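You operate a simulated robot arm through the tools that you are given. There is no shell and no other tool.

You are at the controls of a simulated two-armed robot. One attempt, no reset.

TASK
Warm the steel jug's water and wet the dye powder with it.
Fine: on hot plate four at one till the green lamp, then dial to zero; pour to the 150 mark of the small glass beaker, hardly any lumps; jug back on its spot. Set down upright: steel jug.
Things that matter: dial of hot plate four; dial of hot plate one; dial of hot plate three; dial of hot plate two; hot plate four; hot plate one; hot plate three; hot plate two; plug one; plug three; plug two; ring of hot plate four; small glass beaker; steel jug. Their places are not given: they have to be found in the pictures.

The check looks at the end state, three seconds after you hand in, the way a careful person would. Anything else that was tipped, shoved, dropped, spilled or broken makes it a failure.

THE ROBOT
Two 7-joint arms with fingered hands on one trunk that stands fixed in place. Base frame: the origin is at the foot of the trunk, x ahead of it, y to its left, z up. Lengths are in m, angles in rad, forces in N, time in s.
The left shoulder is at [0.042, 0.163, 1.061], the right one opposite. Each reaches about 1.215 m from its shoulder. Payload 4 kg a hand.
Tool frame (each hand has its own): the origin (TCP) lies between the finger pads and is the grasp point; the fingertips stand 0.036 m ahead of it; z points along the fingers, y is the line along which they close. The gripper opens to 0.124 m; its body begins 0.042 m behind the TCP. The gripper is a hand of 4 fingers: y runs from the thumb to the fingers, the wrist lies at [-0.015, -0.099, -0.189] in the tool frame, and closing takes about 1.5 s.
Orientation is that of the tool frame in the base frame, as [roll, pitch, yaw] about the fixed x, y, z axes, in that order (R = Rz(yaw) Ry(pitch) Rx(roll)). With the fingers straight down and the wrist toward the robot, the tool's x, y and z point along [0, 1, 0], [1, 0, 0] and [0, 0, -1] of the base frame.

THE INTERFACE
- The arms move only by the tool apply_moves. It takes "left_increments", "right_increments" or both (then of equal length, played together; a hand with none holds still); each is text: rows parted by semicolons, each of 7 numbers parted by spaces: the gripper command, from -1 (shut) to 1 (fully open), values between in proportion, then the shift along the base's x, y, z in m, then the turn, a rotation vector about the base's x, y, z in rad. In form: hand x y z rx ry rz; .... A call has 1 to 20 rows; each row shifts and turns the commanded pose from where the row before left it. Each row takes 0.2 s and may step no farther than 0.05 m and 0.15 rad from the row before; otherwise, or with a gripper value out of range, the whole call is refused. A pose out of reach is approached as far as the arm can. The call stops where the force on the tool passes 40 N (or 10 N more than at its start, if that is more) or the arm is blocked; 0.2 s more then pass. Each finger travels about 0.045 m/s and halts on what it meets, pressing with about 23 N; the grip force reading is that of the motor and also rises with nothing between the fingers. The clock runs only during rows and for 0.2 s after the last one: add rows that do not move to give the fingers time. It gives the time, the measured TCP pose, the force on the tool (base axes), the opening and the grip force at its end, in the units of the frame above (readings bear some noise), with the torque about the TCP (base axes, N m) and any sound that the robot's microphone picked up, and new pictures: "show" is both (left out), scene, wrist or none (wrist: the cameras of the hands that moved).
- Cameras (640 x 400 px; columns grow to the right, rows downward): "scene" is now at [0.1394, 0.0031, 1.3259]; the picture's right is [0.19, -0.98, -0.03], its down [-0.26, -0.02, -0.97] and it looks along [0.95, 0.19, -0.26] (base axes); focal length 314 px, centre (320, 200). "left" rides on the left gripper at [-0.075, -0.086, -0.123] in its tool frame; the picture's right is [-0.70, -0.34, 0.63], its down [0.64, -0.68, 0.35] and it looks along [0.32, 0.65, 0.69] (tool axes); focal length 275 px, centre (320, 200). "right" rides on the right gripper at [0.075, -0.086, -0.123] in its tool frame; the picture's right is [-0.70, 0.34, -0.63], its down [-0.64, -0.68, 0.35] and it looks along [-0.32, 0.65, 0.69] (tool axes); focal length 275 px, centre (320, 200).
- raise_lower(by): moves the trunk up (or, below 0, down) by that many m; the arms and the scene camera ride with it, the base frame stays. It gives what a move gives, with no picture.
- hand_shape(shape, hand): the hand has 4 fingers and takes this shape, open, in about a second: jaw (thumb against the fingers, like two jaws); tri (thumb and two fingers); tip (a fingertip pinch); poke (one finger out to press); point (the index stretched); flat (the hand flat); cup (the hand cupped); fist (a fist). The gripper value then closes the fingers along that shape, each until it touches; the sizes above hold for jaw. It gives what a move gives, with no picture.
- turn_head(pan, tilt): turns the head with the scene camera to pan (to the left, within 1.501 rad either way) and tilt (down, from -0.506 to 1.204), counted from straight ahead of the robot (the tilt from the chest, where the trunk bows). It gives what a move gives, and a new picture of the scene camera.
- point_at(camera, pixels): for up to 12 pixels [column, row] of the newest picture of that camera ("zoom" is the newest enlarged one), the place [x, y, z] in the base frame of the surface seen there, good to about 0.002 m, but the place of the scene camera against the robot may be out by one fixed shift of up to 0.025 m in any direction. No time passes.
- zoom(camera, box): a new picture of the part [left, top, right, bottom] of that camera's present view, enlarged. No time passes.
- job_done(): hands the job in; it is judged then, once.

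Leave the grippers open and the arms clear of the work at the hand-in unless told otherwise.

The tools are called by a JSON object that holds its "api" and its "payload". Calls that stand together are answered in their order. apply_moves: Moves the arms, as the interface text tells. Its arguments: {"type":"object","properties":{"left_increments":{"type":"string"},"right_increments":{"type":"string"},"show":{"type":"string","enum":["both","scene","wrist","none"]}},"required":[]} The other tools are called the same way: raise_lower (by) moves the trunk up or down; hand_shape (shape, hand) gives the hand a shape; turn_head (pan, tilt) turns the head that bears the scene camera; point_at (camera, pixels) gives the place of the surface under pixels of a picture; zoom (camera, box) takes an enlarged picture of a part of a camera's view; job_done () hands the job in.

At the start:

```text
time: 0.0
left_tcp_pos: [0.5834, 0.3909, 1.2852]
left_ee_rot: [-3.139, 0.0, 1.57]
left_contact_force: [-0.4, 0.0, -0.3]
left_moment: [0.0, 0.05, 0.01]
left_gripper_width: 0.1236
left_grasp_force: 0.1
left_shape: jaw
right_tcp_pos: [0.7207, -0.1545, 1.293]
right_ee_rot: [-3.141, -0.001, 1.571]
right_contact_force: [-0.1, 0.0, -0.1]
right_moment: [0.0, 0.0, 0.0]
right_gripper_width: 0.1236
right_grasp_force: 0.1
right_shape: jaw
trunk travel left (down, up): [-0.225, 0.253]
head pan, tilt (commanded): [0.192, 0.112]
```

scene: 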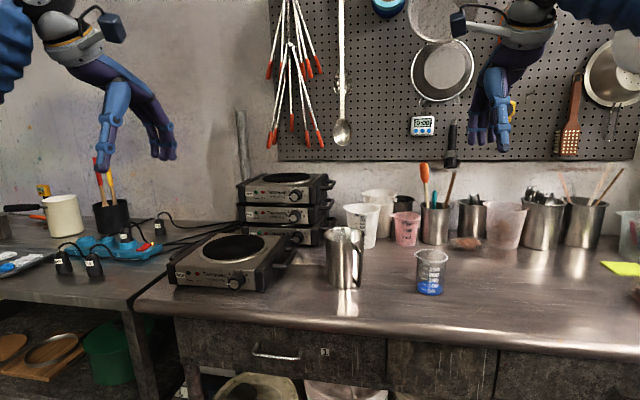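
right: 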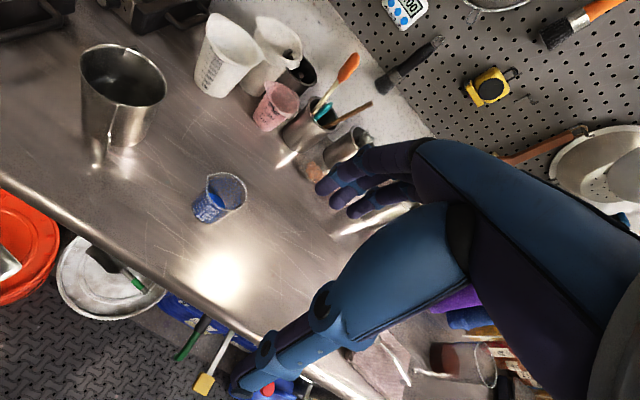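
left: 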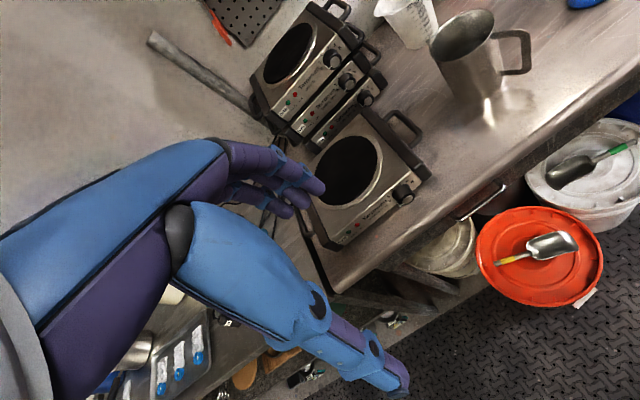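

I see a hot plate standing alone at about (230,260), a stack of three at (285,205), a steel jug at (345,258), a small beaker with blue powder at (430,272), and a power strip with plugs at (100,250). I'll zoom in to read the labels.

{"api": "zoom", "payload": {"camera": "scene", "box": [160, 165, 340, 300]}}

{"api": "zoom", "payload": {"camera": "scene", "box": [0, 180, 200, 305]}}

{"api": "zoom", "payload": {"camera": "scene", "box": [310, 210, 470, 310]}}

{"api": "zoom", "payload": {"camera": "left", "box": [240, 0, 560, 250]}}

```text
2.96 times, centred on (250, 232) of scene
```

zoom: 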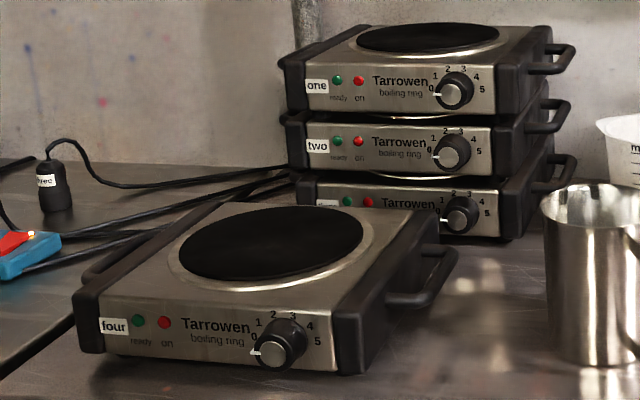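

```text
3.20 times, centred on (100, 242) of scene
```

zoom: 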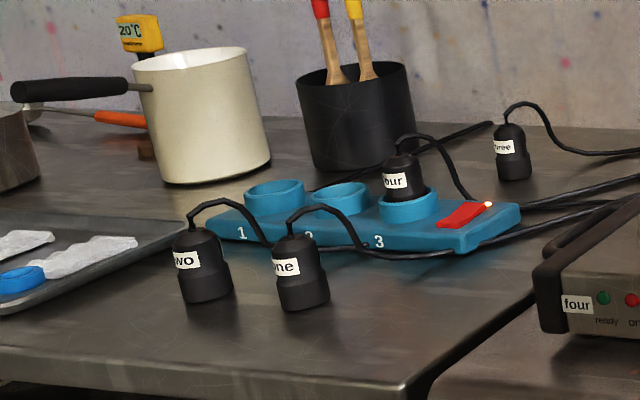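

```text
4.00 times, centred on (390, 260) of scene
```

zoom: 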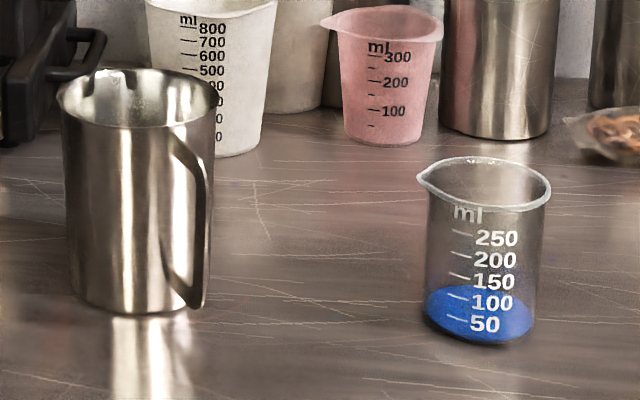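

```text
1.60 times, centred on (400, 125) of left
```

zoom: 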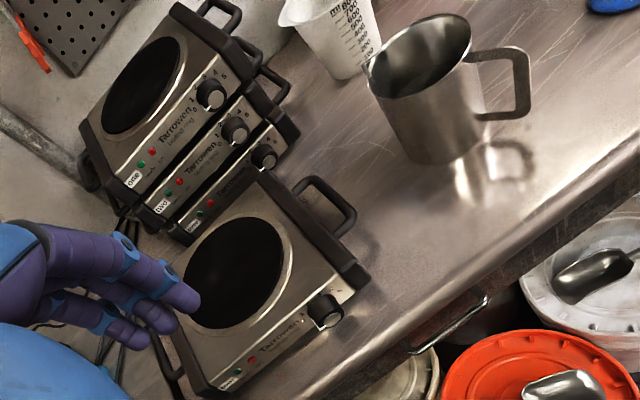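

Plate four is the lone one in front, and its plug sits in socket 3 with the strip's lamp lit. All dials look to be at 0. Next I'll take the places of the jug, ring, dial and beaker, using both the scene camera and the left wrist camera to find the scene camera's shift.

{"api": "point_at", "payload": {"camera": "scene", "pixels": [[345, 232], [327, 231], [363, 235], [345, 289], [363, 258], [230, 248], [234, 282], [226, 274], [415, 253], [430, 293], [446, 256], [430, 285]]}}

{"api": "point_at", "payload": {"camera": "left", "pixels": [[464, 30], [433, 50], [494, 15], [473, 92], [530, 50], [500, 35], [504, 72], [349, 168], [403, 194], [335, 60], [350, 80], [366, 100]]}}

{"api": "point_at", "payload": {"camera": "right", "pixels": [[215, 195], [205, 178], [246, 180], [210, 205], [225, 172], [82, 50], [165, 90], [120, 55], [110, 145], [122, 100], [90, 110], [240, 205]]}}

```text
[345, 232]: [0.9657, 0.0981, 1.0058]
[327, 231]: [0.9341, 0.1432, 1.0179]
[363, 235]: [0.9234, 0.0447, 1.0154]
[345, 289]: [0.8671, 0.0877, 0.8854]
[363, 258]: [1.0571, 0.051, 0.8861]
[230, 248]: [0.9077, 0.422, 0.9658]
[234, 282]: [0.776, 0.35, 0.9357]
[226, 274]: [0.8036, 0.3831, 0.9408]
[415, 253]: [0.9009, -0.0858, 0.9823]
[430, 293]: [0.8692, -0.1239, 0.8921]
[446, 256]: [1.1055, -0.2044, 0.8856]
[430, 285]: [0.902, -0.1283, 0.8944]
```

```text
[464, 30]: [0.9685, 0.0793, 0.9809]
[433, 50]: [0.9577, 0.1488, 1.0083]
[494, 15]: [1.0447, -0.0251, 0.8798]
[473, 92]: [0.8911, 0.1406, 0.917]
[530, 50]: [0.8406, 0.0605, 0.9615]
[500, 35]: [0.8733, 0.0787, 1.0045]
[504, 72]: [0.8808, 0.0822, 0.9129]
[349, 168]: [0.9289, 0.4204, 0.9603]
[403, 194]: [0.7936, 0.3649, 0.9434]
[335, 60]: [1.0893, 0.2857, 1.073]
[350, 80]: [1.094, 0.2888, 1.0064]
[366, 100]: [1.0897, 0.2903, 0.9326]
```

```text
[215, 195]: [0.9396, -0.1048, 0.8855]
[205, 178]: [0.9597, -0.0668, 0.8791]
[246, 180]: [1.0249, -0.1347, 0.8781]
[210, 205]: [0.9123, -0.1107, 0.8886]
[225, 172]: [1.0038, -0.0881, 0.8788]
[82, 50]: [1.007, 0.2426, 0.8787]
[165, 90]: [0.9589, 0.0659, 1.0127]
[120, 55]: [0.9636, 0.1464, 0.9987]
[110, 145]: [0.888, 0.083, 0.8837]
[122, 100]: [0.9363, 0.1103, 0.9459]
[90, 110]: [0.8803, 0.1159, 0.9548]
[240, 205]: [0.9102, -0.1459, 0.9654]
```

The wrist cameras put the tabletop at z≈0.879, so the scene camera reads about 0.007 too high. I'll zoom in on the jug in the left and right wrist views to measure its rim and handle.

{"api": "zoom", "payload": {"camera": "left", "box": [410, 0, 560, 120]}}

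{"api": "zoom", "payload": {"camera": "right", "box": [50, 20, 210, 180]}}

{"api": "zoom", "payload": {"camera": "right", "box": [170, 155, 270, 235]}}

```text
3.33 times, centred on (485, 60) of left
```

zoom: 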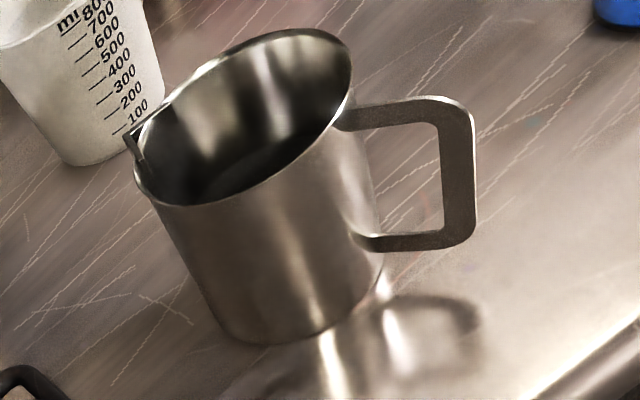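

```text
2.50 times, centred on (130, 100) of right
```

zoom: 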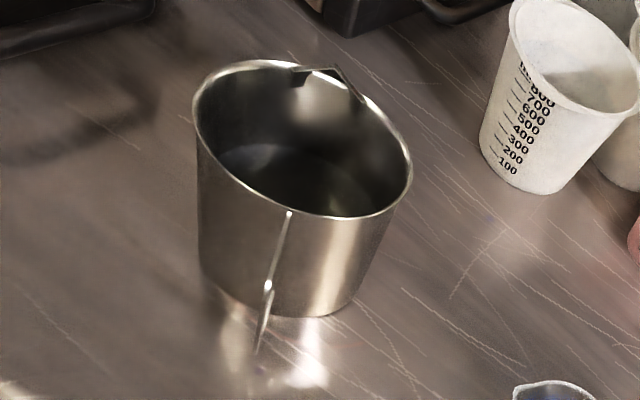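

```text
5.00 times, centred on (220, 195) of right
```

zoom: 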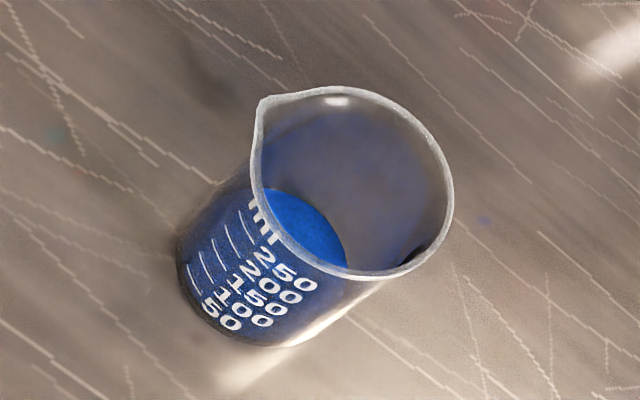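

The handle is a thin flat plate standing vertically, and the spout notch is opposite it. I'll zoom in on the left wrist view again so I can measure points on the jug.

{"api": "zoom", "payload": {"camera": "left", "box": [410, 0, 560, 120]}}

{"api": "point_at", "payload": {"camera": "zoom", "pixels": [[137, 165], [165, 204], [240, 188], [300, 150], [345, 100], [310, 32], [450, 110], [460, 170], [455, 235], [390, 242], [395, 113], [150, 190]]}}

{"api": "point_at", "payload": {"camera": "zoom", "pixels": [[250, 340], [330, 325], [215, 320], [250, 270], [320, 240], [200, 250], [280, 310], [471, 170], [445, 160], [230, 180], [260, 175], [220, 165]]}}

```text
3.33 times, centred on (485, 60) of left
```

zoom: 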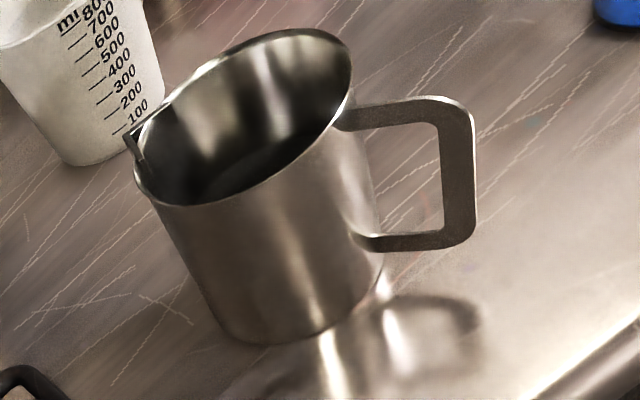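

```text
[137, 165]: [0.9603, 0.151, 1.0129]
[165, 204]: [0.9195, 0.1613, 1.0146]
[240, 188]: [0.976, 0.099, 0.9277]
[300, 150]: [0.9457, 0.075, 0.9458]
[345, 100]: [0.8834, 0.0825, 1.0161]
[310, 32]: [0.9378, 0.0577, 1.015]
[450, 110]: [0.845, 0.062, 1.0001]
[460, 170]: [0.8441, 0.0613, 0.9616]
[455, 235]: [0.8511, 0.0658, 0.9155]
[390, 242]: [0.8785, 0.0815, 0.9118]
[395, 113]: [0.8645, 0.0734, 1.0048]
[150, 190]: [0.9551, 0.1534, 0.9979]
```

```text
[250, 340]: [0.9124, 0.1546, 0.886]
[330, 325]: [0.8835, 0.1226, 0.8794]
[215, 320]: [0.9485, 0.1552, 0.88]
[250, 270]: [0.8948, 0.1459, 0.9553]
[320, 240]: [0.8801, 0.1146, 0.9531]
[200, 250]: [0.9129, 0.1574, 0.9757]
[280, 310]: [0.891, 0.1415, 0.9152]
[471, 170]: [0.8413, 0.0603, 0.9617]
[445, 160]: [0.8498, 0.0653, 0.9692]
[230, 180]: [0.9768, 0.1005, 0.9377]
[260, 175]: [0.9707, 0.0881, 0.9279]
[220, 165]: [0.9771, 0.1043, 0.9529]
```

Measured so far: jug centre about (0.930, 0.110), radius about 0.052, rim z 1.0155. The handle plate points along (-0.86, -0.50), with its bar about 0.10 from the axis. Next I'll measure plate four and its dial in the left wrist view.

{"api": "zoom", "payload": {"camera": "left", "box": [300, 100, 440, 260]}}

{"api": "point_at", "payload": {"camera": "left", "pixels": [[349, 168], [316, 172], [345, 205], [382, 165], [347, 137], [373, 110], [428, 175], [345, 247], [310, 180], [404, 193], [397, 185], [413, 200]]}}

```text
2.50 times, centred on (370, 180) of left
```

zoom: 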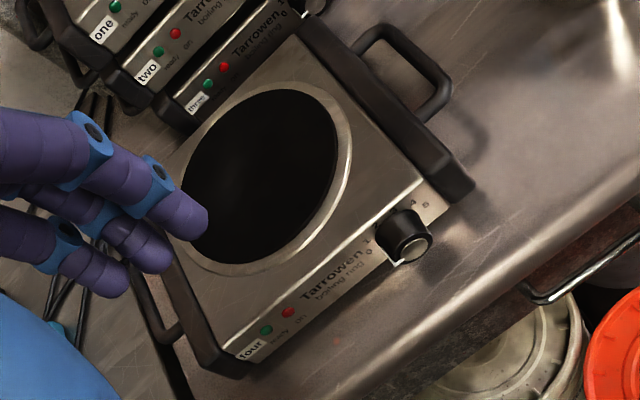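

```text
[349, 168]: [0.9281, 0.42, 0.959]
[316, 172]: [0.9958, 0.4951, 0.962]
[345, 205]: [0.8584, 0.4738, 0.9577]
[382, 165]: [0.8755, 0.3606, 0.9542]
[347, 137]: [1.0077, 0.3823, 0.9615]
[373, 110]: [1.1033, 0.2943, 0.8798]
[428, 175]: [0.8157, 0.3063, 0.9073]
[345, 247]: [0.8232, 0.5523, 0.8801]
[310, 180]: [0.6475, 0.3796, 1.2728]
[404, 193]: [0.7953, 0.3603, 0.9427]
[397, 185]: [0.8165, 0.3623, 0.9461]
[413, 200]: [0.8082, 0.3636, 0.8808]
```

I'll take precise points from this zoom: ring edges, front panel and dial.

{"api": "point_at", "payload": {"camera": "zoom", "pixels": [[265, 165], [262, 88], [350, 150], [325, 215], [245, 264], [205, 255], [335, 150], [265, 262], [412, 250], [395, 225], [430, 240], [400, 255]]}}

{"api": "point_at", "payload": {"camera": "zoom", "pixels": [[265, 330], [288, 312], [250, 350], [440, 205], [350, 265], [420, 190], [225, 345], [300, 75], [465, 190], [235, 365], [330, 275], [370, 270]]}}

```text
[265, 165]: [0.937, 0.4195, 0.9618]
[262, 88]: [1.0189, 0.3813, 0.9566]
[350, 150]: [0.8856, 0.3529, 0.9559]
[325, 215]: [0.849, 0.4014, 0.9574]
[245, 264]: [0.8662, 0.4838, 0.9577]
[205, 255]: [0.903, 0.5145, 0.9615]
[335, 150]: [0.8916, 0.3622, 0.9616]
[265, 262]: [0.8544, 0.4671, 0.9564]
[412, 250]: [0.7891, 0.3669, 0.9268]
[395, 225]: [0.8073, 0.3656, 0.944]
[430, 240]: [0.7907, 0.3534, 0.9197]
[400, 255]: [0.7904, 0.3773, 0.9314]
```

```text
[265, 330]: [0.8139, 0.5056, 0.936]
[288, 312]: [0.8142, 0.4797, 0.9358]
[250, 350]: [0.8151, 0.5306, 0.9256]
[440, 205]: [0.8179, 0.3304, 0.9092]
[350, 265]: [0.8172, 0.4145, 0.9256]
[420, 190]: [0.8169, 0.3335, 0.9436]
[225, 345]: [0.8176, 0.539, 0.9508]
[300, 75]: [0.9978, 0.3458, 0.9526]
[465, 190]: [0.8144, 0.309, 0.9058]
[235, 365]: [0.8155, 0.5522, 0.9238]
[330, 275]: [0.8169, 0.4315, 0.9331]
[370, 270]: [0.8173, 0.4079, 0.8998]
```

Plate four's front panel lies at x≈0.817 facing the robot. Its ring centre is about (0.937, 0.43), top z≈0.962, and the dial is near (0.79, 0.366, 0.926). I'll take the same features in the scene view to find the camera shift, along with the table edge and the dial geometry.

{"api": "zoom", "payload": {"camera": "scene", "box": [165, 220, 325, 320]}}

{"api": "point_at", "payload": {"camera": "scene", "pixels": [[180, 275], [188, 273], [197, 274], [234, 283], [200, 312], [340, 325], [230, 247], [345, 286], [250, 318], [150, 305], [420, 330], [300, 290]]}}

```text
4.00 times, centred on (245, 270) of scene
```

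zoom: 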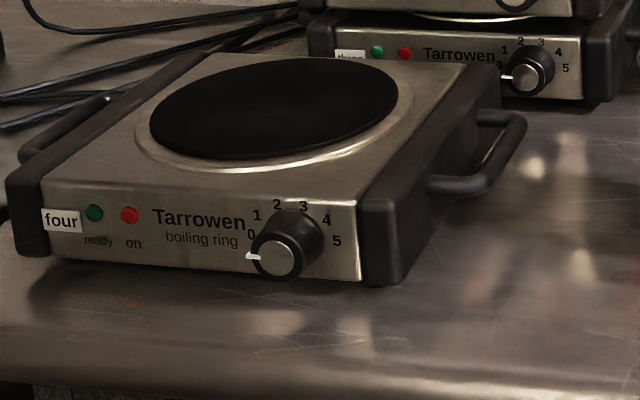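

```text
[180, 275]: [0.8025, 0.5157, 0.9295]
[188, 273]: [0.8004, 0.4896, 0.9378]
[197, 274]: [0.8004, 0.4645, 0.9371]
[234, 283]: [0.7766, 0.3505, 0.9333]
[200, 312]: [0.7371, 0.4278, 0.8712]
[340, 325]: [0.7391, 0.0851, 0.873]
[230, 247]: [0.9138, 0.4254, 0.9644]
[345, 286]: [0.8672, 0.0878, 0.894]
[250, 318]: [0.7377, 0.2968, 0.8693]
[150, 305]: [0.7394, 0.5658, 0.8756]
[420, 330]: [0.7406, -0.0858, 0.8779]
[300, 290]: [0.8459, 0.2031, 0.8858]
```

The scene camera is off by about (+0.014, +0.015, -0.005). Now I'll measure the dial's numbers and pointer in this zoom to get the turning angles.

{"api": "point_at", "payload": {"camera": "zoom", "pixels": [[251, 235], [257, 215], [277, 204], [303, 206], [326, 220], [336, 241], [278, 262], [252, 257], [300, 212], [262, 262], [295, 262], [278, 275]]}}

{"api": "zoom", "payload": {"camera": "scene", "box": [215, 262, 261, 295]}}

```text
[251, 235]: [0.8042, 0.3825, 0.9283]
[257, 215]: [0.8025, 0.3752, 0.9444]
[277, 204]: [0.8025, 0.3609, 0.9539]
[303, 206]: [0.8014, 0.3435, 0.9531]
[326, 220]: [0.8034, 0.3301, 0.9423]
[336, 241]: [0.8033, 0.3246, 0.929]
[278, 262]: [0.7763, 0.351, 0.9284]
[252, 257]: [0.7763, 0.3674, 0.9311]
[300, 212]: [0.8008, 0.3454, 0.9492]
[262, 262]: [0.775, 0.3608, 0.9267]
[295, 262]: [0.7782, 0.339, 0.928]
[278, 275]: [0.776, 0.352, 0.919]
```

```text
12.12 times, centred on (238, 278) of scene
```

zoom: 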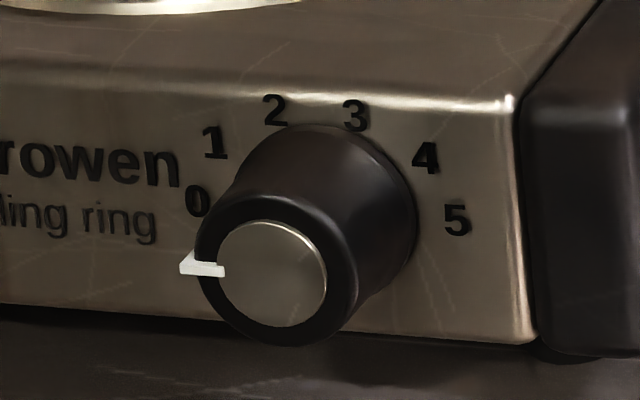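

Dial numbers run from 0 at nine o'clock to 5 at three o'clock, so each step is about 36°. Turning from 0 to 1 is about +0.63 rad about base x. The table's front edge is at x≈0.75. I'll start by turning the right hand in place, up high, into a handshake pose facing the handle plate: fingers along (0.864, 0.503, 0), closing across the plate.

{"api": "apply_moves", "payload": {"right_increments": "1 -0.006 0 0 0.10875 -0.0625 -0.0625; 1 -0.006 0 0 0.10875 -0.0625 -0.0625; 1 -0.006 0 0 0.10875 -0.0625 -0.0625; 1 -0.006 0 0 0.10875 -0.0625 -0.0625; 1 -0.006 0 0 0.10875 -0.0625 -0.0625; 1 -0.006 0 0 0.10875 -0.0625 -0.0625; 1 -0.006 0 0 0.10875 -0.0625 -0.0625; 1 -0.006 0 0 0.10875 -0.0625 -0.0625; 1 -0.006 0 0 0.10875 -0.0625 -0.0625; 1 -0.006 0 0 0.10875 -0.0625 -0.0625; 1 -0.006 0 0 0.10875 -0.0625 -0.0625; 1 -0.006 0 0 0.10875 -0.0625 -0.0625; 1 -0.006 0 0 0.10875 -0.0625 -0.0625; 1 0 0 0 0 0 0; 1 0 0 0 0 0 0"}}

```text
time: 3.2
left_tcp_pos: [0.5833, 0.391, 1.2866]
left_ee_rot: [-3.14, 0.001, 1.572]
left_contact_force: [0.8, 0.4, -0.5]
left_moment: [-0.02, -0.02, 0.01]
left_gripper_width: 0.1238
left_grasp_force: 0.1
left_shape: jaw
right_tcp_pos: [0.6436, -0.1554, 1.2936]
right_ee_rot: [-0.446, -1.569, -2.169]
right_contact_force: [0.4, 0.2, -0.4]
right_moment: [-0.03, 0.0, -0.01]
right_gripper_width: 0.1234
right_grasp_force: 0.1
right_shape: jaw
trunk travel left (down, up): [-0.225, 0.253]
head pan, tilt (commanded): [0.192, 0.112]
```

scene: 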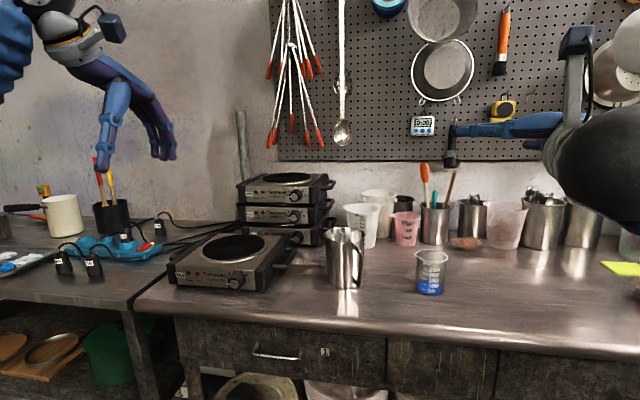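
right: 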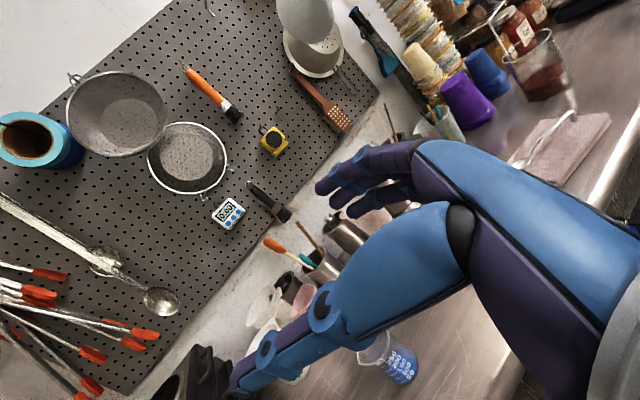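

The handshake pose is reached with tool x pointing up. Next I'll bring the right hand down to about 0.10 m short of the handle bar, at z≈0.98.

{"api": "apply_moves", "payload": {"right_increments": "1 0.004 0.0414 -0.025 0 0 0; 1 0.004 0.0414 -0.025 0 0 0; 1 0.004 0.0414 -0.025 0 0 0; 1 0.004 0.0414 -0.025 0 0 0; 1 0.014 0 -0.0355 0 0 0; 1 0.014 0 -0.0355 0 0 0; 1 0.014 0 -0.0355 0 0 0; 1 0.014 0 -0.0355 0 0 0; 1 0.014 0 -0.0355 0 0 0; 1 0.014 0 -0.0355 0 0 0; 1 0 0 0 0 0 0; 1 0 0 0 0 0 0"}}

```text
time: 5.8
left_tcp_pos: [0.5843, 0.3916, 1.2856]
left_ee_rot: [3.142, 0.002, 1.57]
left_contact_force: [1.2, 0.6, 0.5]
left_moment: [0.0, 0.01, 0.0]
left_gripper_width: 0.1236
left_grasp_force: 0.0
left_shape: jaw
right_tcp_pos: [0.7397, 0.0086, 0.9809]
right_ee_rot: [2.923, -1.569, 0.746]
right_contact_force: [-0.4, 0.0, 0.3]
right_moment: [-0.01, 0.01, -0.02]
right_gripper_width: 0.1239
right_grasp_force: 0.0
right_shape: jaw
trunk travel left (down, up): [-0.225, 0.253]
head pan, tilt (commanded): [0.192, 0.112]
```

scene: 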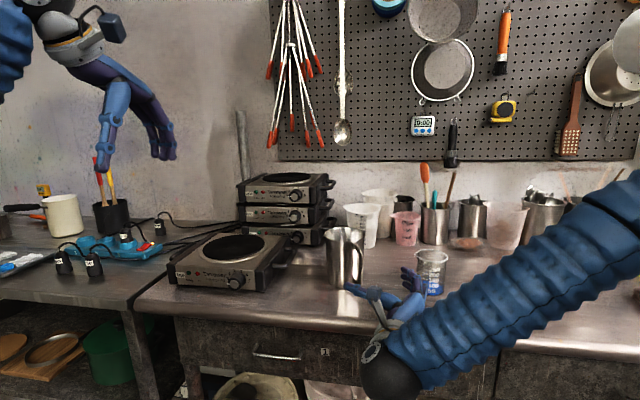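
right: 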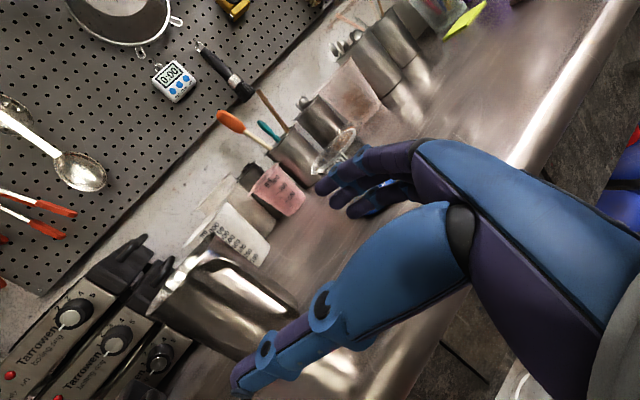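

The right hand is now about 0.1 m in front of the handle. I'll look from the left wrist camera to check alignment of thumb, fingers and handle plate.

{"api": "zoom", "payload": {"camera": "left", "box": [400, 0, 640, 150]}}

{"api": "zoom", "payload": {"camera": "scene", "box": [310, 215, 470, 335]}}

{"api": "zoom", "payload": {"camera": "right", "box": [130, 140, 450, 400]}}

```text
2.67 times, centred on (520, 75) of left
```

zoom: 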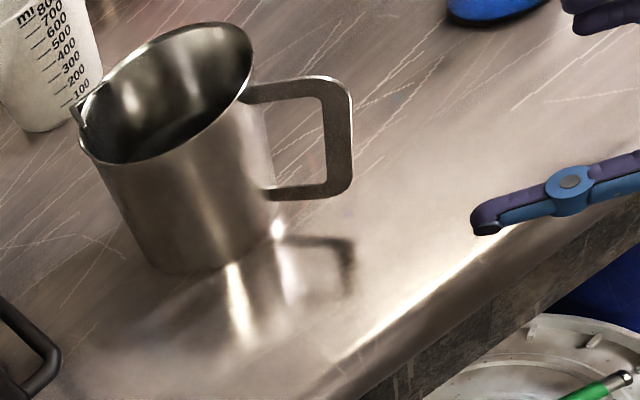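

```text
3.33 times, centred on (390, 275) of scene
```

zoom: 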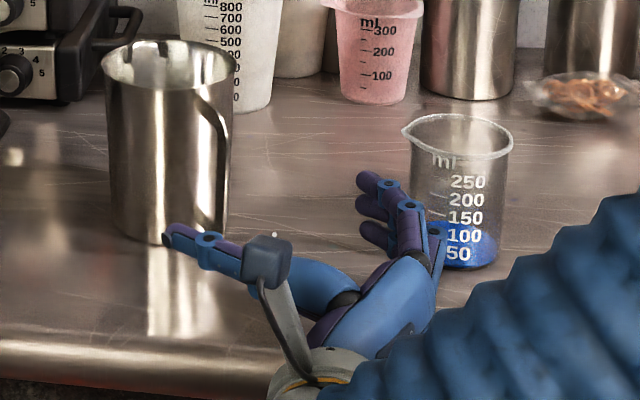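

```text
1.54 times, centred on (290, 270) of right
```

zoom: 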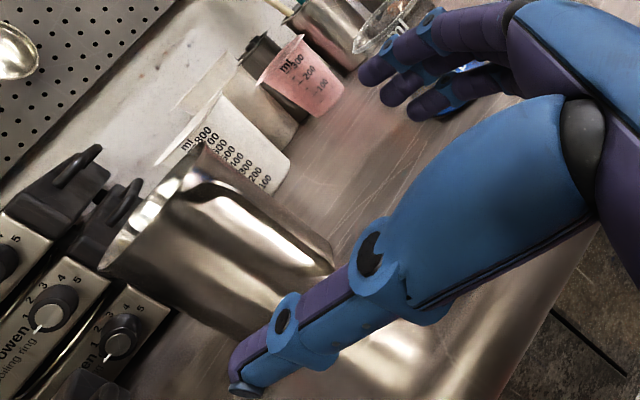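

The three fingers are stacked about 0.018 m apart with the thumb opposite, and the handle plate lies straight ahead between them. I'll advance 0.124 m along the plate's line so the bar sits at the TCP (target 0.8505, 0.0637, 0.982), still open.

{"api": "apply_moves", "payload": {"right_increments": "1 0.0185 0.0092 0.0002 0 0 0; 1 0.0185 0.0092 0.0002 0 0 0; 1 0.0185 0.0092 0.0002 0 0 0; 1 0.0185 0.0092 0.0002 0 0 0; 1 0.0185 0.0092 0.0002 0 0 0; 1 0.0183 0.0091 0.0002 0 0 0; 1 0 0 0 0 0 0", "show": "scene"}}

{"api": "zoom", "payload": {"camera": "left", "box": [410, 0, 640, 145]}}

{"api": "zoom", "payload": {"camera": "scene", "box": [310, 215, 470, 315]}}

```text
time: 7.4
left_tcp_pos: [0.5836, 0.3911, 1.2865]
left_ee_rot: [-3.141, 0.0, 1.571]
left_contact_force: [0.6, -0.2, 0.2]
left_moment: [0.03, 0.0, -0.02]
left_gripper_width: 0.1237
left_grasp_force: 0.1
left_shape: jaw
right_tcp_pos: [0.854, 0.0653, 0.984]
right_ee_rot: [-0.052, -1.57, -2.562]
right_contact_force: [0.1, 0.2, 0.1]
right_moment: [-0.01, -0.02, 0.03]
right_gripper_width: 0.1236
right_grasp_force: 0.1
right_shape: jaw
trunk travel left (down, up): [-0.225, 0.253]
head pan, tilt (commanded): [0.192, 0.112]
```

scene: 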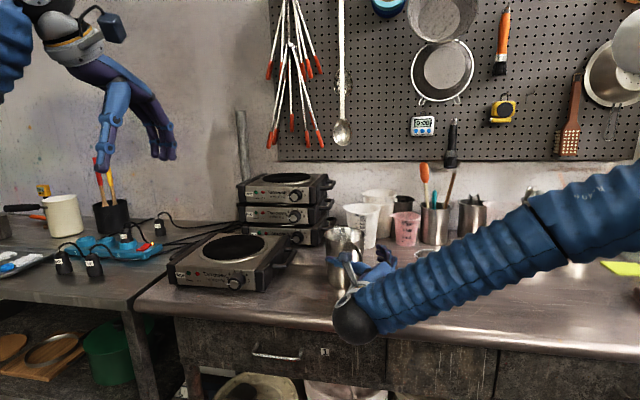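

```text
2.76 times, centred on (525, 72) of left
```

zoom: 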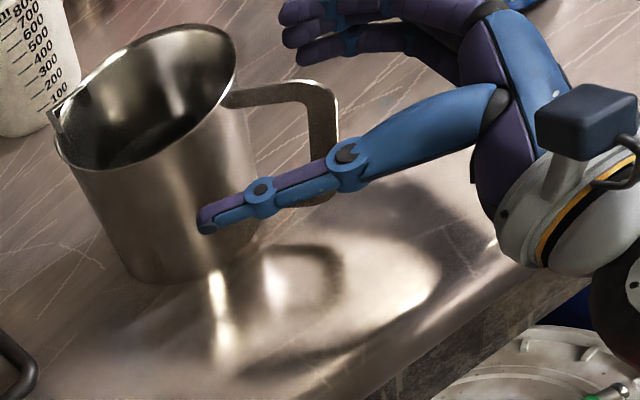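

```text
4.00 times, centred on (390, 265) of scene
```

zoom: 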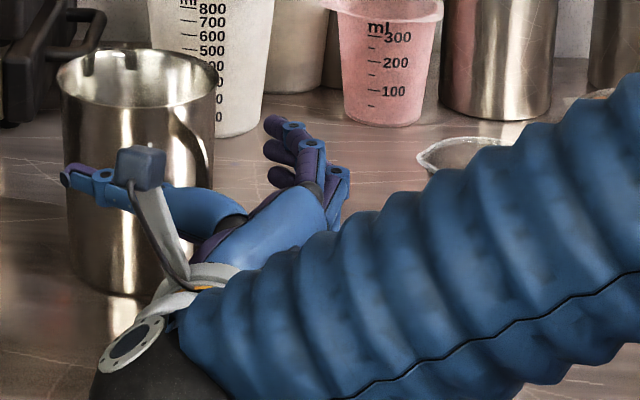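

TCP is at the bar with thumb left of the plate and fingers right, and no contact. I'll back off 4 mm so the fingertips clear the body, then close on the plate.

{"api": "apply_moves", "payload": {"right_increments": "0.6 -0.0035 -0.002 -0.001 0 0 0; 0.3 0 0 0 0 0 0; 0 0 0 0 0 0 0; -0.3 0 0 0 0 0 0; -0.6 0 0 0 0 0 0; -1 0 0 0 0 0 0; -1 0 0 0 0 0 0; -1 0 0 0 0 0 0; -1 0 0 0 0 0 0; -1 0 0 0 0 0 0", "show": "scene"}}

{"api": "zoom", "payload": {"camera": "left", "box": [410, 0, 640, 145]}}

{"api": "zoom", "payload": {"camera": "scene", "box": [310, 215, 470, 315]}}

```text
time: 9.6
left_tcp_pos: [0.5834, 0.3911, 1.2853]
left_ee_rot: [-3.14, 0.001, 1.569]
left_contact_force: [0.0, 0.5, -0.7]
left_moment: [0.0, -0.01, 0.01]
left_gripper_width: 0.1237
left_grasp_force: 0.1
left_shape: jaw
right_tcp_pos: [0.851, 0.0635, 0.979]
right_ee_rot: [2.924, -1.57, 0.743]
right_contact_force: [0.6, 1.3, -0.4]
right_moment: [0.07, 0.03, 0.01]
right_gripper_width: 0.0028
right_grasp_force: 23.3
right_shape: jaw
trunk travel left (down, up): [-0.225, 0.253]
head pan, tilt (commanded): [0.192, 0.112]
```

scene: 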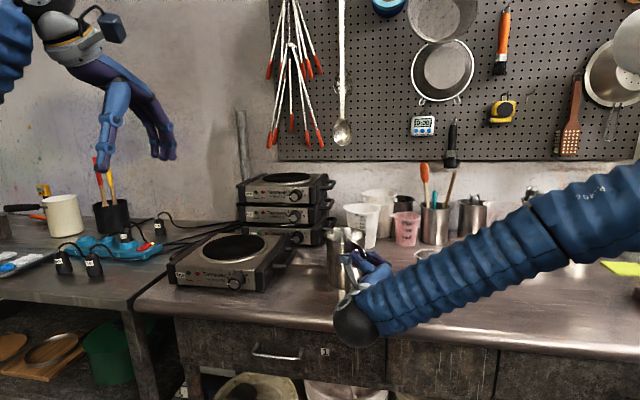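

```text
2.76 times, centred on (525, 72) of left
```

zoom: 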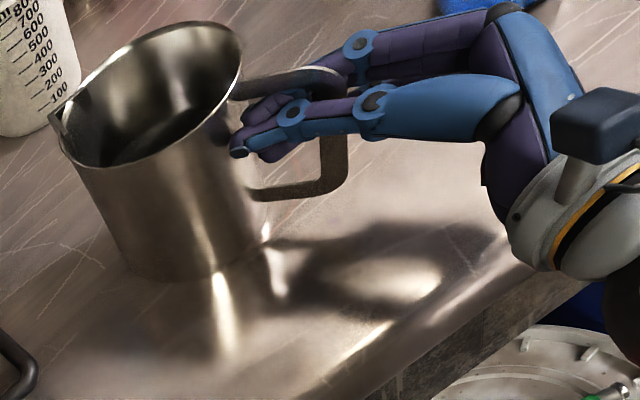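

```text
4.00 times, centred on (390, 265) of scene
```

zoom: 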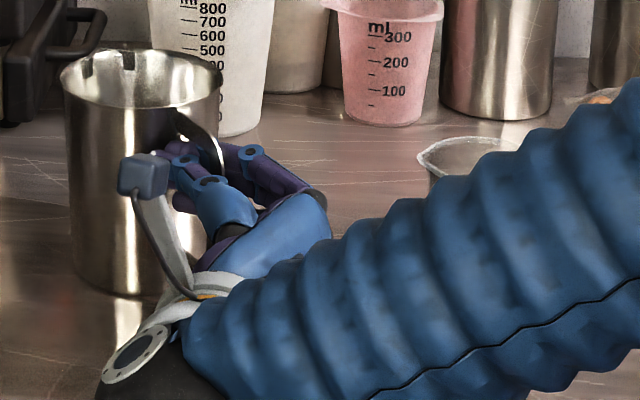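

The plate is gripped (width 0.0028, grip force 23). Now a small test lift of 8 mm to see whether the jug comes up level or twists in the fingers.

{"api": "apply_moves", "payload": {"right_increments": "-1 0 0 0.002 0 0 0; -1 0 0 0.002 0 0 0; -1 0 0 0.002 0 0 0; -1 0 0 0.002 0 0 0; -1 0 0 0 0 0 0; -1 0 0 0 0 0 0", "show": "scene"}}

{"api": "zoom", "payload": {"camera": "left", "box": [410, 0, 640, 145]}}

{"api": "zoom", "payload": {"camera": "scene", "box": [310, 215, 470, 315]}}

```text
time: 11.0
left_tcp_pos: [0.5848, 0.3913, 1.2861]
left_ee_rot: [-3.141, -0.001, 1.571]
left_contact_force: [0.2, 0.3, 0.9]
left_moment: [0.01, 0.02, -0.02]
left_gripper_width: 0.1238
left_grasp_force: 0.0
left_shape: jaw
right_tcp_pos: [0.8508, 0.0653, 0.9904]
right_ee_rot: [2.916, -1.569, 0.753]
right_contact_force: [1.3, 1.7, -3.8]
right_moment: [0.08, 0.08, 0.04]
right_gripper_width: 0.0027
right_grasp_force: 23.0
right_shape: jaw
trunk travel left (down, up): [-0.225, 0.253]
head pan, tilt (commanded): [0.192, 0.112]
```

scene: 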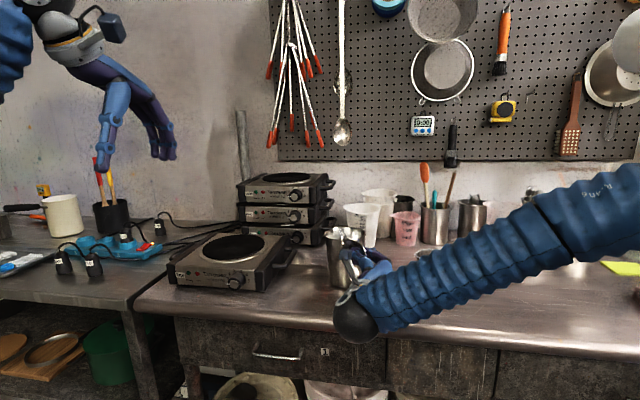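

```text
2.76 times, centred on (525, 72) of left
```

zoom: 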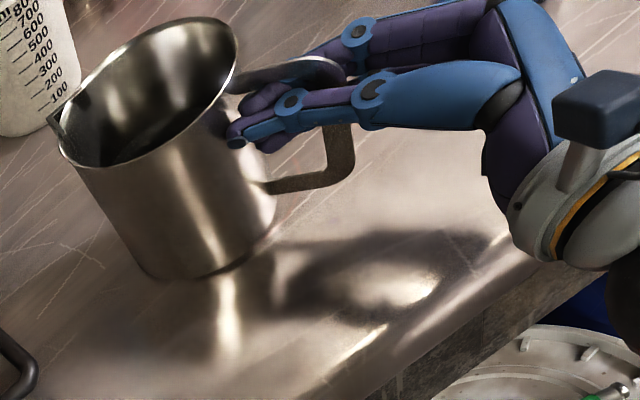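

```text
4.00 times, centred on (390, 265) of scene
```

zoom: 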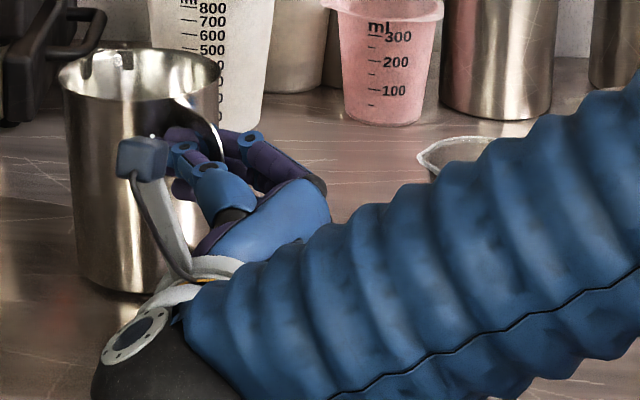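

The jug's far bottom edge stayed on the table while the handle rose, so the pinch pivots and can't carry the weight. I'll lower it back and release. A better grip is top-down around the body with the left hand, fingers either side of the handle line, so the weight hangs straight below. First I lower and open the right hand.

{"api": "apply_moves", "payload": {"right_increments": "-1 0 0 -0.003 0 0 0; -1 0 0 -0.003 0 0 0; -1 0 0 -0.003 0 0 0; -1 0 0 0 0 0 0; -0.8 0 0 0 0 0 0; -0.5 0 0 0 0 0 0; -0.2 0 0 0 0 0 0; 0.2 0 0 0 0 0 0; 0.6 0 0 0 0 0 0; 1 0 0 0 0 0 0; 1 0 0 0 0 0 0; 1 0 0 0 0 0 0; 1 0 0 0 0 0 0", "show": "scene"}}

{"api": "zoom", "payload": {"camera": "left", "box": [410, 0, 640, 145]}}

```text
time: 13.8
left_tcp_pos: [0.583, 0.3909, 1.2865]
left_ee_rot: [-3.141, -0.001, 1.57]
left_contact_force: [0.3, 0.2, -0.8]
left_moment: [0.01, 0.0, 0.0]
left_gripper_width: 0.1237
left_grasp_force: 0.1
left_shape: jaw
right_tcp_pos: [0.8505, 0.0643, 0.9801]
right_ee_rot: [1.048, -1.57, 2.62]
right_contact_force: [-0.4, -0.2, -0.1]
right_moment: [0.02, 0.0, 0.02]
right_gripper_width: 0.1235
right_grasp_force: 0.1
right_shape: jaw
trunk travel left (down, up): [-0.225, 0.253]
head pan, tilt (commanded): [0.192, 0.112]
```

scene: 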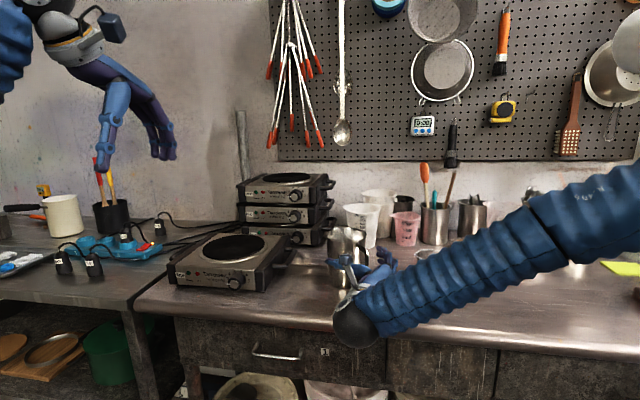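

```text
2.76 times, centred on (525, 72) of left
```

zoom: 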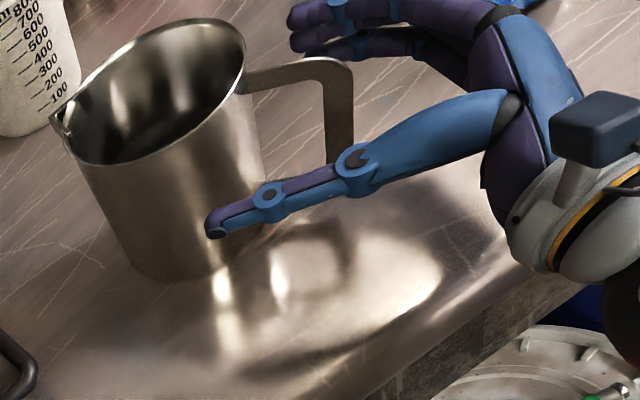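

The jug is flat on the table again and the right hand is open around the handle. I'll withdraw the right arm straight back along the plate, then up and off to the right.

{"api": "apply_moves", "payload": {"right_increments": "1 -0.02 -0.0117 0 0 0 0; 1 -0.02 -0.0117 0 0 0 0; 1 -0.02 -0.0117 0 0 0 0; 1 -0.02 -0.0117 0 0 0 0; 1 -0.02 -0.0117 0 0 0 0; 1 -0.02 -0.0117 0 0 0 0; 1 -0.014 0 0.035 0 0 0; 1 -0.014 0 0.035 0 0 0; 1 -0.014 0 0.035 0 0 0; 1 -0.014 0 0.035 0 0 0; 1 -0.014 0 0.035 0 0 0; 1 -0.014 0 0.035 0 0 0; 1 -0.01 -0.045 0.01 0 0 0; 1 -0.01 -0.045 0.01 0 0 0; 1 -0.01 -0.045 0.01 0 0 0; 1 -0.01 -0.045 0.01 0 0 0; 1 -0.01 -0.045 0.01 0 0 0; 1 -0.01 -0.045 0.01 0 0 0; 1 -0.01 -0.045 0.01 0 0 0; 1 0 0 0 0 0 0", "show": "scene"}}

{"api": "zoom", "payload": {"camera": "left", "box": [410, 0, 560, 120]}}

```text
time: 18.0
left_tcp_pos: [0.5837, 0.3912, 1.285]
left_ee_rot: [-3.139, 0.0, 1.572]
left_contact_force: [0.2, -0.4, 0.5]
left_moment: [0.02, 0.0, -0.01]
left_gripper_width: 0.1237
left_grasp_force: 0.0
left_shape: jaw
right_tcp_pos: [0.5789, -0.3223, 1.2605]
right_ee_rot: [3.105, -1.569, 0.564]
right_contact_force: [-0.5, -0.4, 0.4]
right_moment: [0.01, 0.04, -0.02]
right_gripper_width: 0.1239
right_grasp_force: 0.1
right_shape: jaw
right hand out of reach, approached as far as the arm can: row 17
trunk travel left (down, up): [-0.225, 0.253]
head pan, tilt (commanded): [0.192, 0.112]
```

scene: 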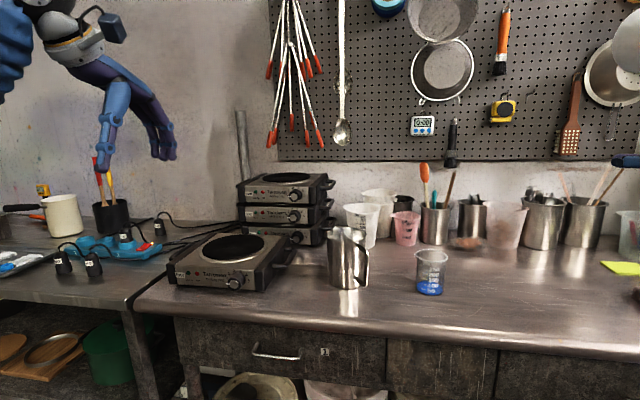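

```text
3.33 times, centred on (485, 60) of left
```

zoom: 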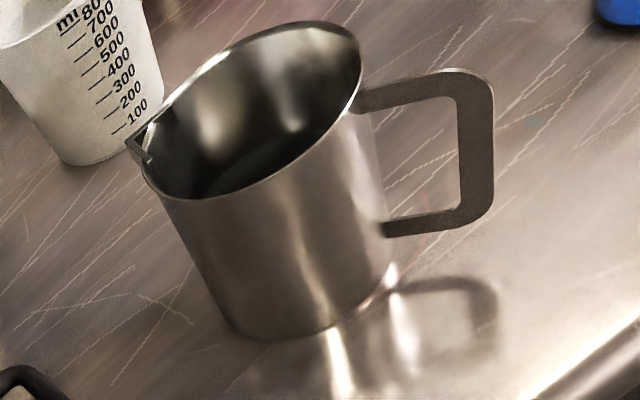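

The right arm is clear. The jug has shifted a few millimetres; I'll measure where it sits now and compare it with its original spot.

{"api": "point_at", "payload": {"camera": "zoom", "pixels": [[260, 260], [320, 230], [220, 250], [290, 300], [370, 200], [185, 197], [478, 170], [470, 90], [395, 100], [400, 228], [320, 21], [358, 65]]}}

{"api": "zoom", "payload": {"camera": "scene", "box": [310, 210, 470, 310]}}

```text
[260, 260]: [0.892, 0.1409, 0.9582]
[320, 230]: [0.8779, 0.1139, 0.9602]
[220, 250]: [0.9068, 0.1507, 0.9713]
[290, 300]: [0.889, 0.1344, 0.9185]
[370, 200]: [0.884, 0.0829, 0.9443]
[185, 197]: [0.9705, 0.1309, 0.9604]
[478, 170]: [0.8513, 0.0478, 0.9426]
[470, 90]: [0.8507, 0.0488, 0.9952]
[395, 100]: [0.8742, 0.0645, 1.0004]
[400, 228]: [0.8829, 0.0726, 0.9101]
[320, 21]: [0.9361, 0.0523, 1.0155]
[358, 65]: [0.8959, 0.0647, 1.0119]
```

```text
4.00 times, centred on (390, 260) of scene
```

zoom: 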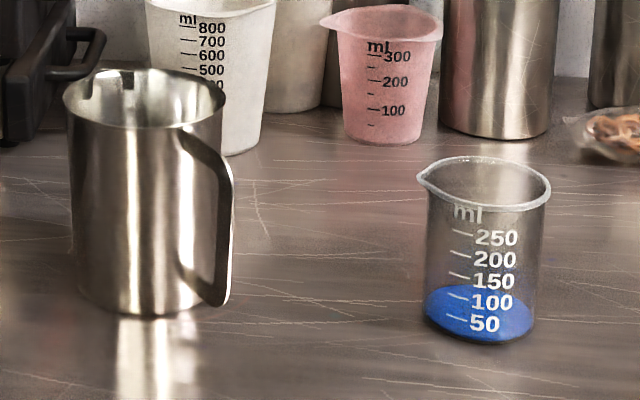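

The jug's centre is now about (0.929, 0.1055), shifted only (-0.002, -0.0045) and turned about 6° from its original (0.931, 0.110). I'll return it properly at the end. Now I bring the left hand over the jug, fingers down, turned -54° about vertical so it closes across the handle line.

{"api": "apply_moves", "payload": {"left_increments": "1 0.0346 -0.0286 0 0 0 -0.0942; 1 0.0346 -0.0286 0 0 0 -0.0942; 1 0.0346 -0.0286 0 0 0 -0.0942; 1 0.0346 -0.0286 0 0 0 -0.0942; 1 0.0346 -0.0286 0 0 0 -0.0942; 1 0.0346 -0.0286 0 0 0 -0.0942; 1 0.0346 -0.0286 0 0 0 -0.0942; 1 0.0346 -0.0286 0 0 0 -0.0942; 1 0.0346 -0.0286 0 0 0 -0.0942; 1 0.0346 -0.0286 0 0 0 -0.0942; 1 0 0 -0.04 0 0 0; 1 0 0 -0.04 0 0 0; 1 0 0 -0.04 0 0 0; 1 0 0 0 0 0 0; 1 0 0 0 0 0 0"}}

```text
time: 21.2
left_tcp_pos: [0.9319, 0.1085, 1.1635]
left_ee_rot: [3.141, 0.003, 0.628]
left_contact_force: [-0.8, -0.2, 0.6]
left_moment: [0.02, 0.02, -0.01]
left_gripper_width: 0.1238
left_grasp_force: 0.1
left_shape: jaw
right_tcp_pos: [0.5802, -0.3208, 1.2611]
right_ee_rot: [-2.755, -1.569, 0.14]
right_contact_force: [-0.8, -0.4, -0.4]
right_moment: [-0.04, 0.01, -0.02]
right_gripper_width: 0.124
right_grasp_force: 0.1
right_shape: jaw
trunk travel left (down, up): [-0.225, 0.253]
head pan, tilt (commanded): [0.192, 0.112]
```

scene: 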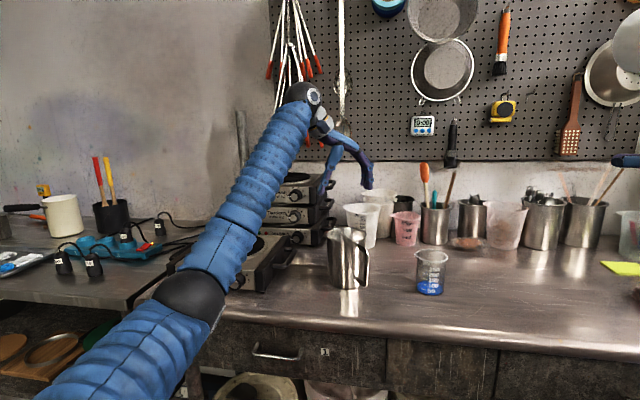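
left: 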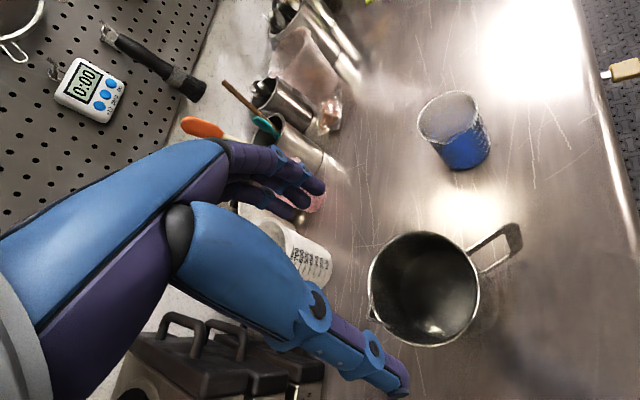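

The left hand hovers above the jug with TCP z≈1.16. I'll measure the rim and handle in this left wrist view to centre the grasp.

{"api": "point_at", "payload": {"camera": "left", "pixels": [[371, 300], [373, 265], [395, 238], [425, 232], [455, 240], [477, 270], [477, 300], [455, 335], [425, 346], [395, 336], [510, 240], [490, 265]]}}

{"api": "zoom", "payload": {"camera": "left", "box": [340, 200, 560, 380]}}

{"api": "point_at", "payload": {"camera": "left", "pixels": [[418, 125], [450, 93], [480, 100], [440, 165], [470, 168], [490, 150], [430, 100], [425, 138], [465, 92], [455, 130], [445, 145], [452, 115]]}}

```text
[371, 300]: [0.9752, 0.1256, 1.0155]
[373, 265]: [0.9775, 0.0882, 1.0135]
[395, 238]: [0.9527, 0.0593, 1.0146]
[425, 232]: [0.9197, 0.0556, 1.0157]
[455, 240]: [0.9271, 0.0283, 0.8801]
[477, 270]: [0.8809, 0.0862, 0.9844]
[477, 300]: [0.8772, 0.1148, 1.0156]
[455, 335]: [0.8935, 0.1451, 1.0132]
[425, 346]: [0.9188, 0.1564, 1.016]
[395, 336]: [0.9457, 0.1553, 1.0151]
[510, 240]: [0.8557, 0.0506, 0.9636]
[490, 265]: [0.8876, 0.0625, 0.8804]
```

```text
2.22 times, centred on (450, 290) of left
```

zoom: 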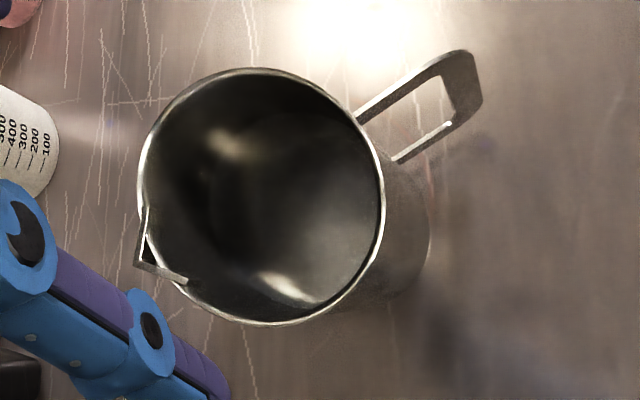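

```text
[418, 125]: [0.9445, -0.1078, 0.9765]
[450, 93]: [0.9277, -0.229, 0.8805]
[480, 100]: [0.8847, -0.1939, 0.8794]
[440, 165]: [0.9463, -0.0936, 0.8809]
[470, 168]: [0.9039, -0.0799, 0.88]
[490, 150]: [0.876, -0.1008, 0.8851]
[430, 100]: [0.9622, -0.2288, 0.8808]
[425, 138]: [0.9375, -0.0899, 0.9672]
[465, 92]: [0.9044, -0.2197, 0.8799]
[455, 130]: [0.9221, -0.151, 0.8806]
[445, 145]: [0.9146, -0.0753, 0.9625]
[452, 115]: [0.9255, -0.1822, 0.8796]
```

Rim fit: centre (0.928, 0.106), radius 0.052, handle pointing at 217°. I'll shift the hand by (-0.004, -0.0025) and lower it to TCP z≈0.99 so the open fingers pass on either side of the body.

{"api": "apply_moves", "payload": {"left_increments": "1 -0.002 -0.0012 -0.01 0 0 0; 1 -0.002 -0.0013 -0.02 0 0 0; 1 0 0 -0.025 0 0 0; 1 0 0 -0.025 0 0 0; 1 0 0 -0.025 0 0 0; 1 0 0 0 0 0 0"}}

```text
time: 22.6
left_tcp_pos: [0.925, 0.1024, 1.0629]
left_ee_rot: [-3.141, -0.001, 0.627]
left_contact_force: [0.3, -0.1, 0.0]
left_moment: [-0.03, -0.01, -0.05]
left_gripper_width: 0.1239
left_grasp_force: 0.1
left_shape: jaw
right_tcp_pos: [0.5794, -0.3211, 1.2599]
right_ee_rot: [-1.324, -1.57, -1.29]
right_contact_force: [-0.2, -0.1, 0.4]
right_moment: [-0.02, 0.01, 0.01]
right_gripper_width: 0.1241
right_grasp_force: 0.0
right_shape: jaw
trunk travel left (down, up): [-0.225, 0.253]
head pan, tilt (commanded): [0.192, 0.112]
```

scene: 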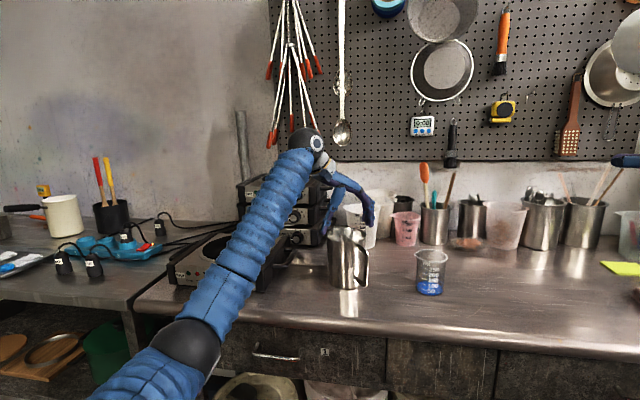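
left: 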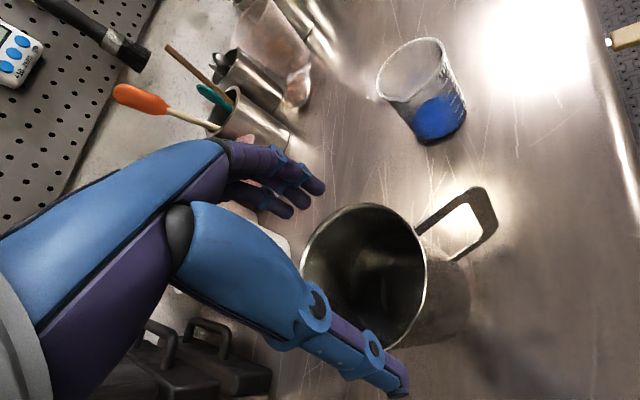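

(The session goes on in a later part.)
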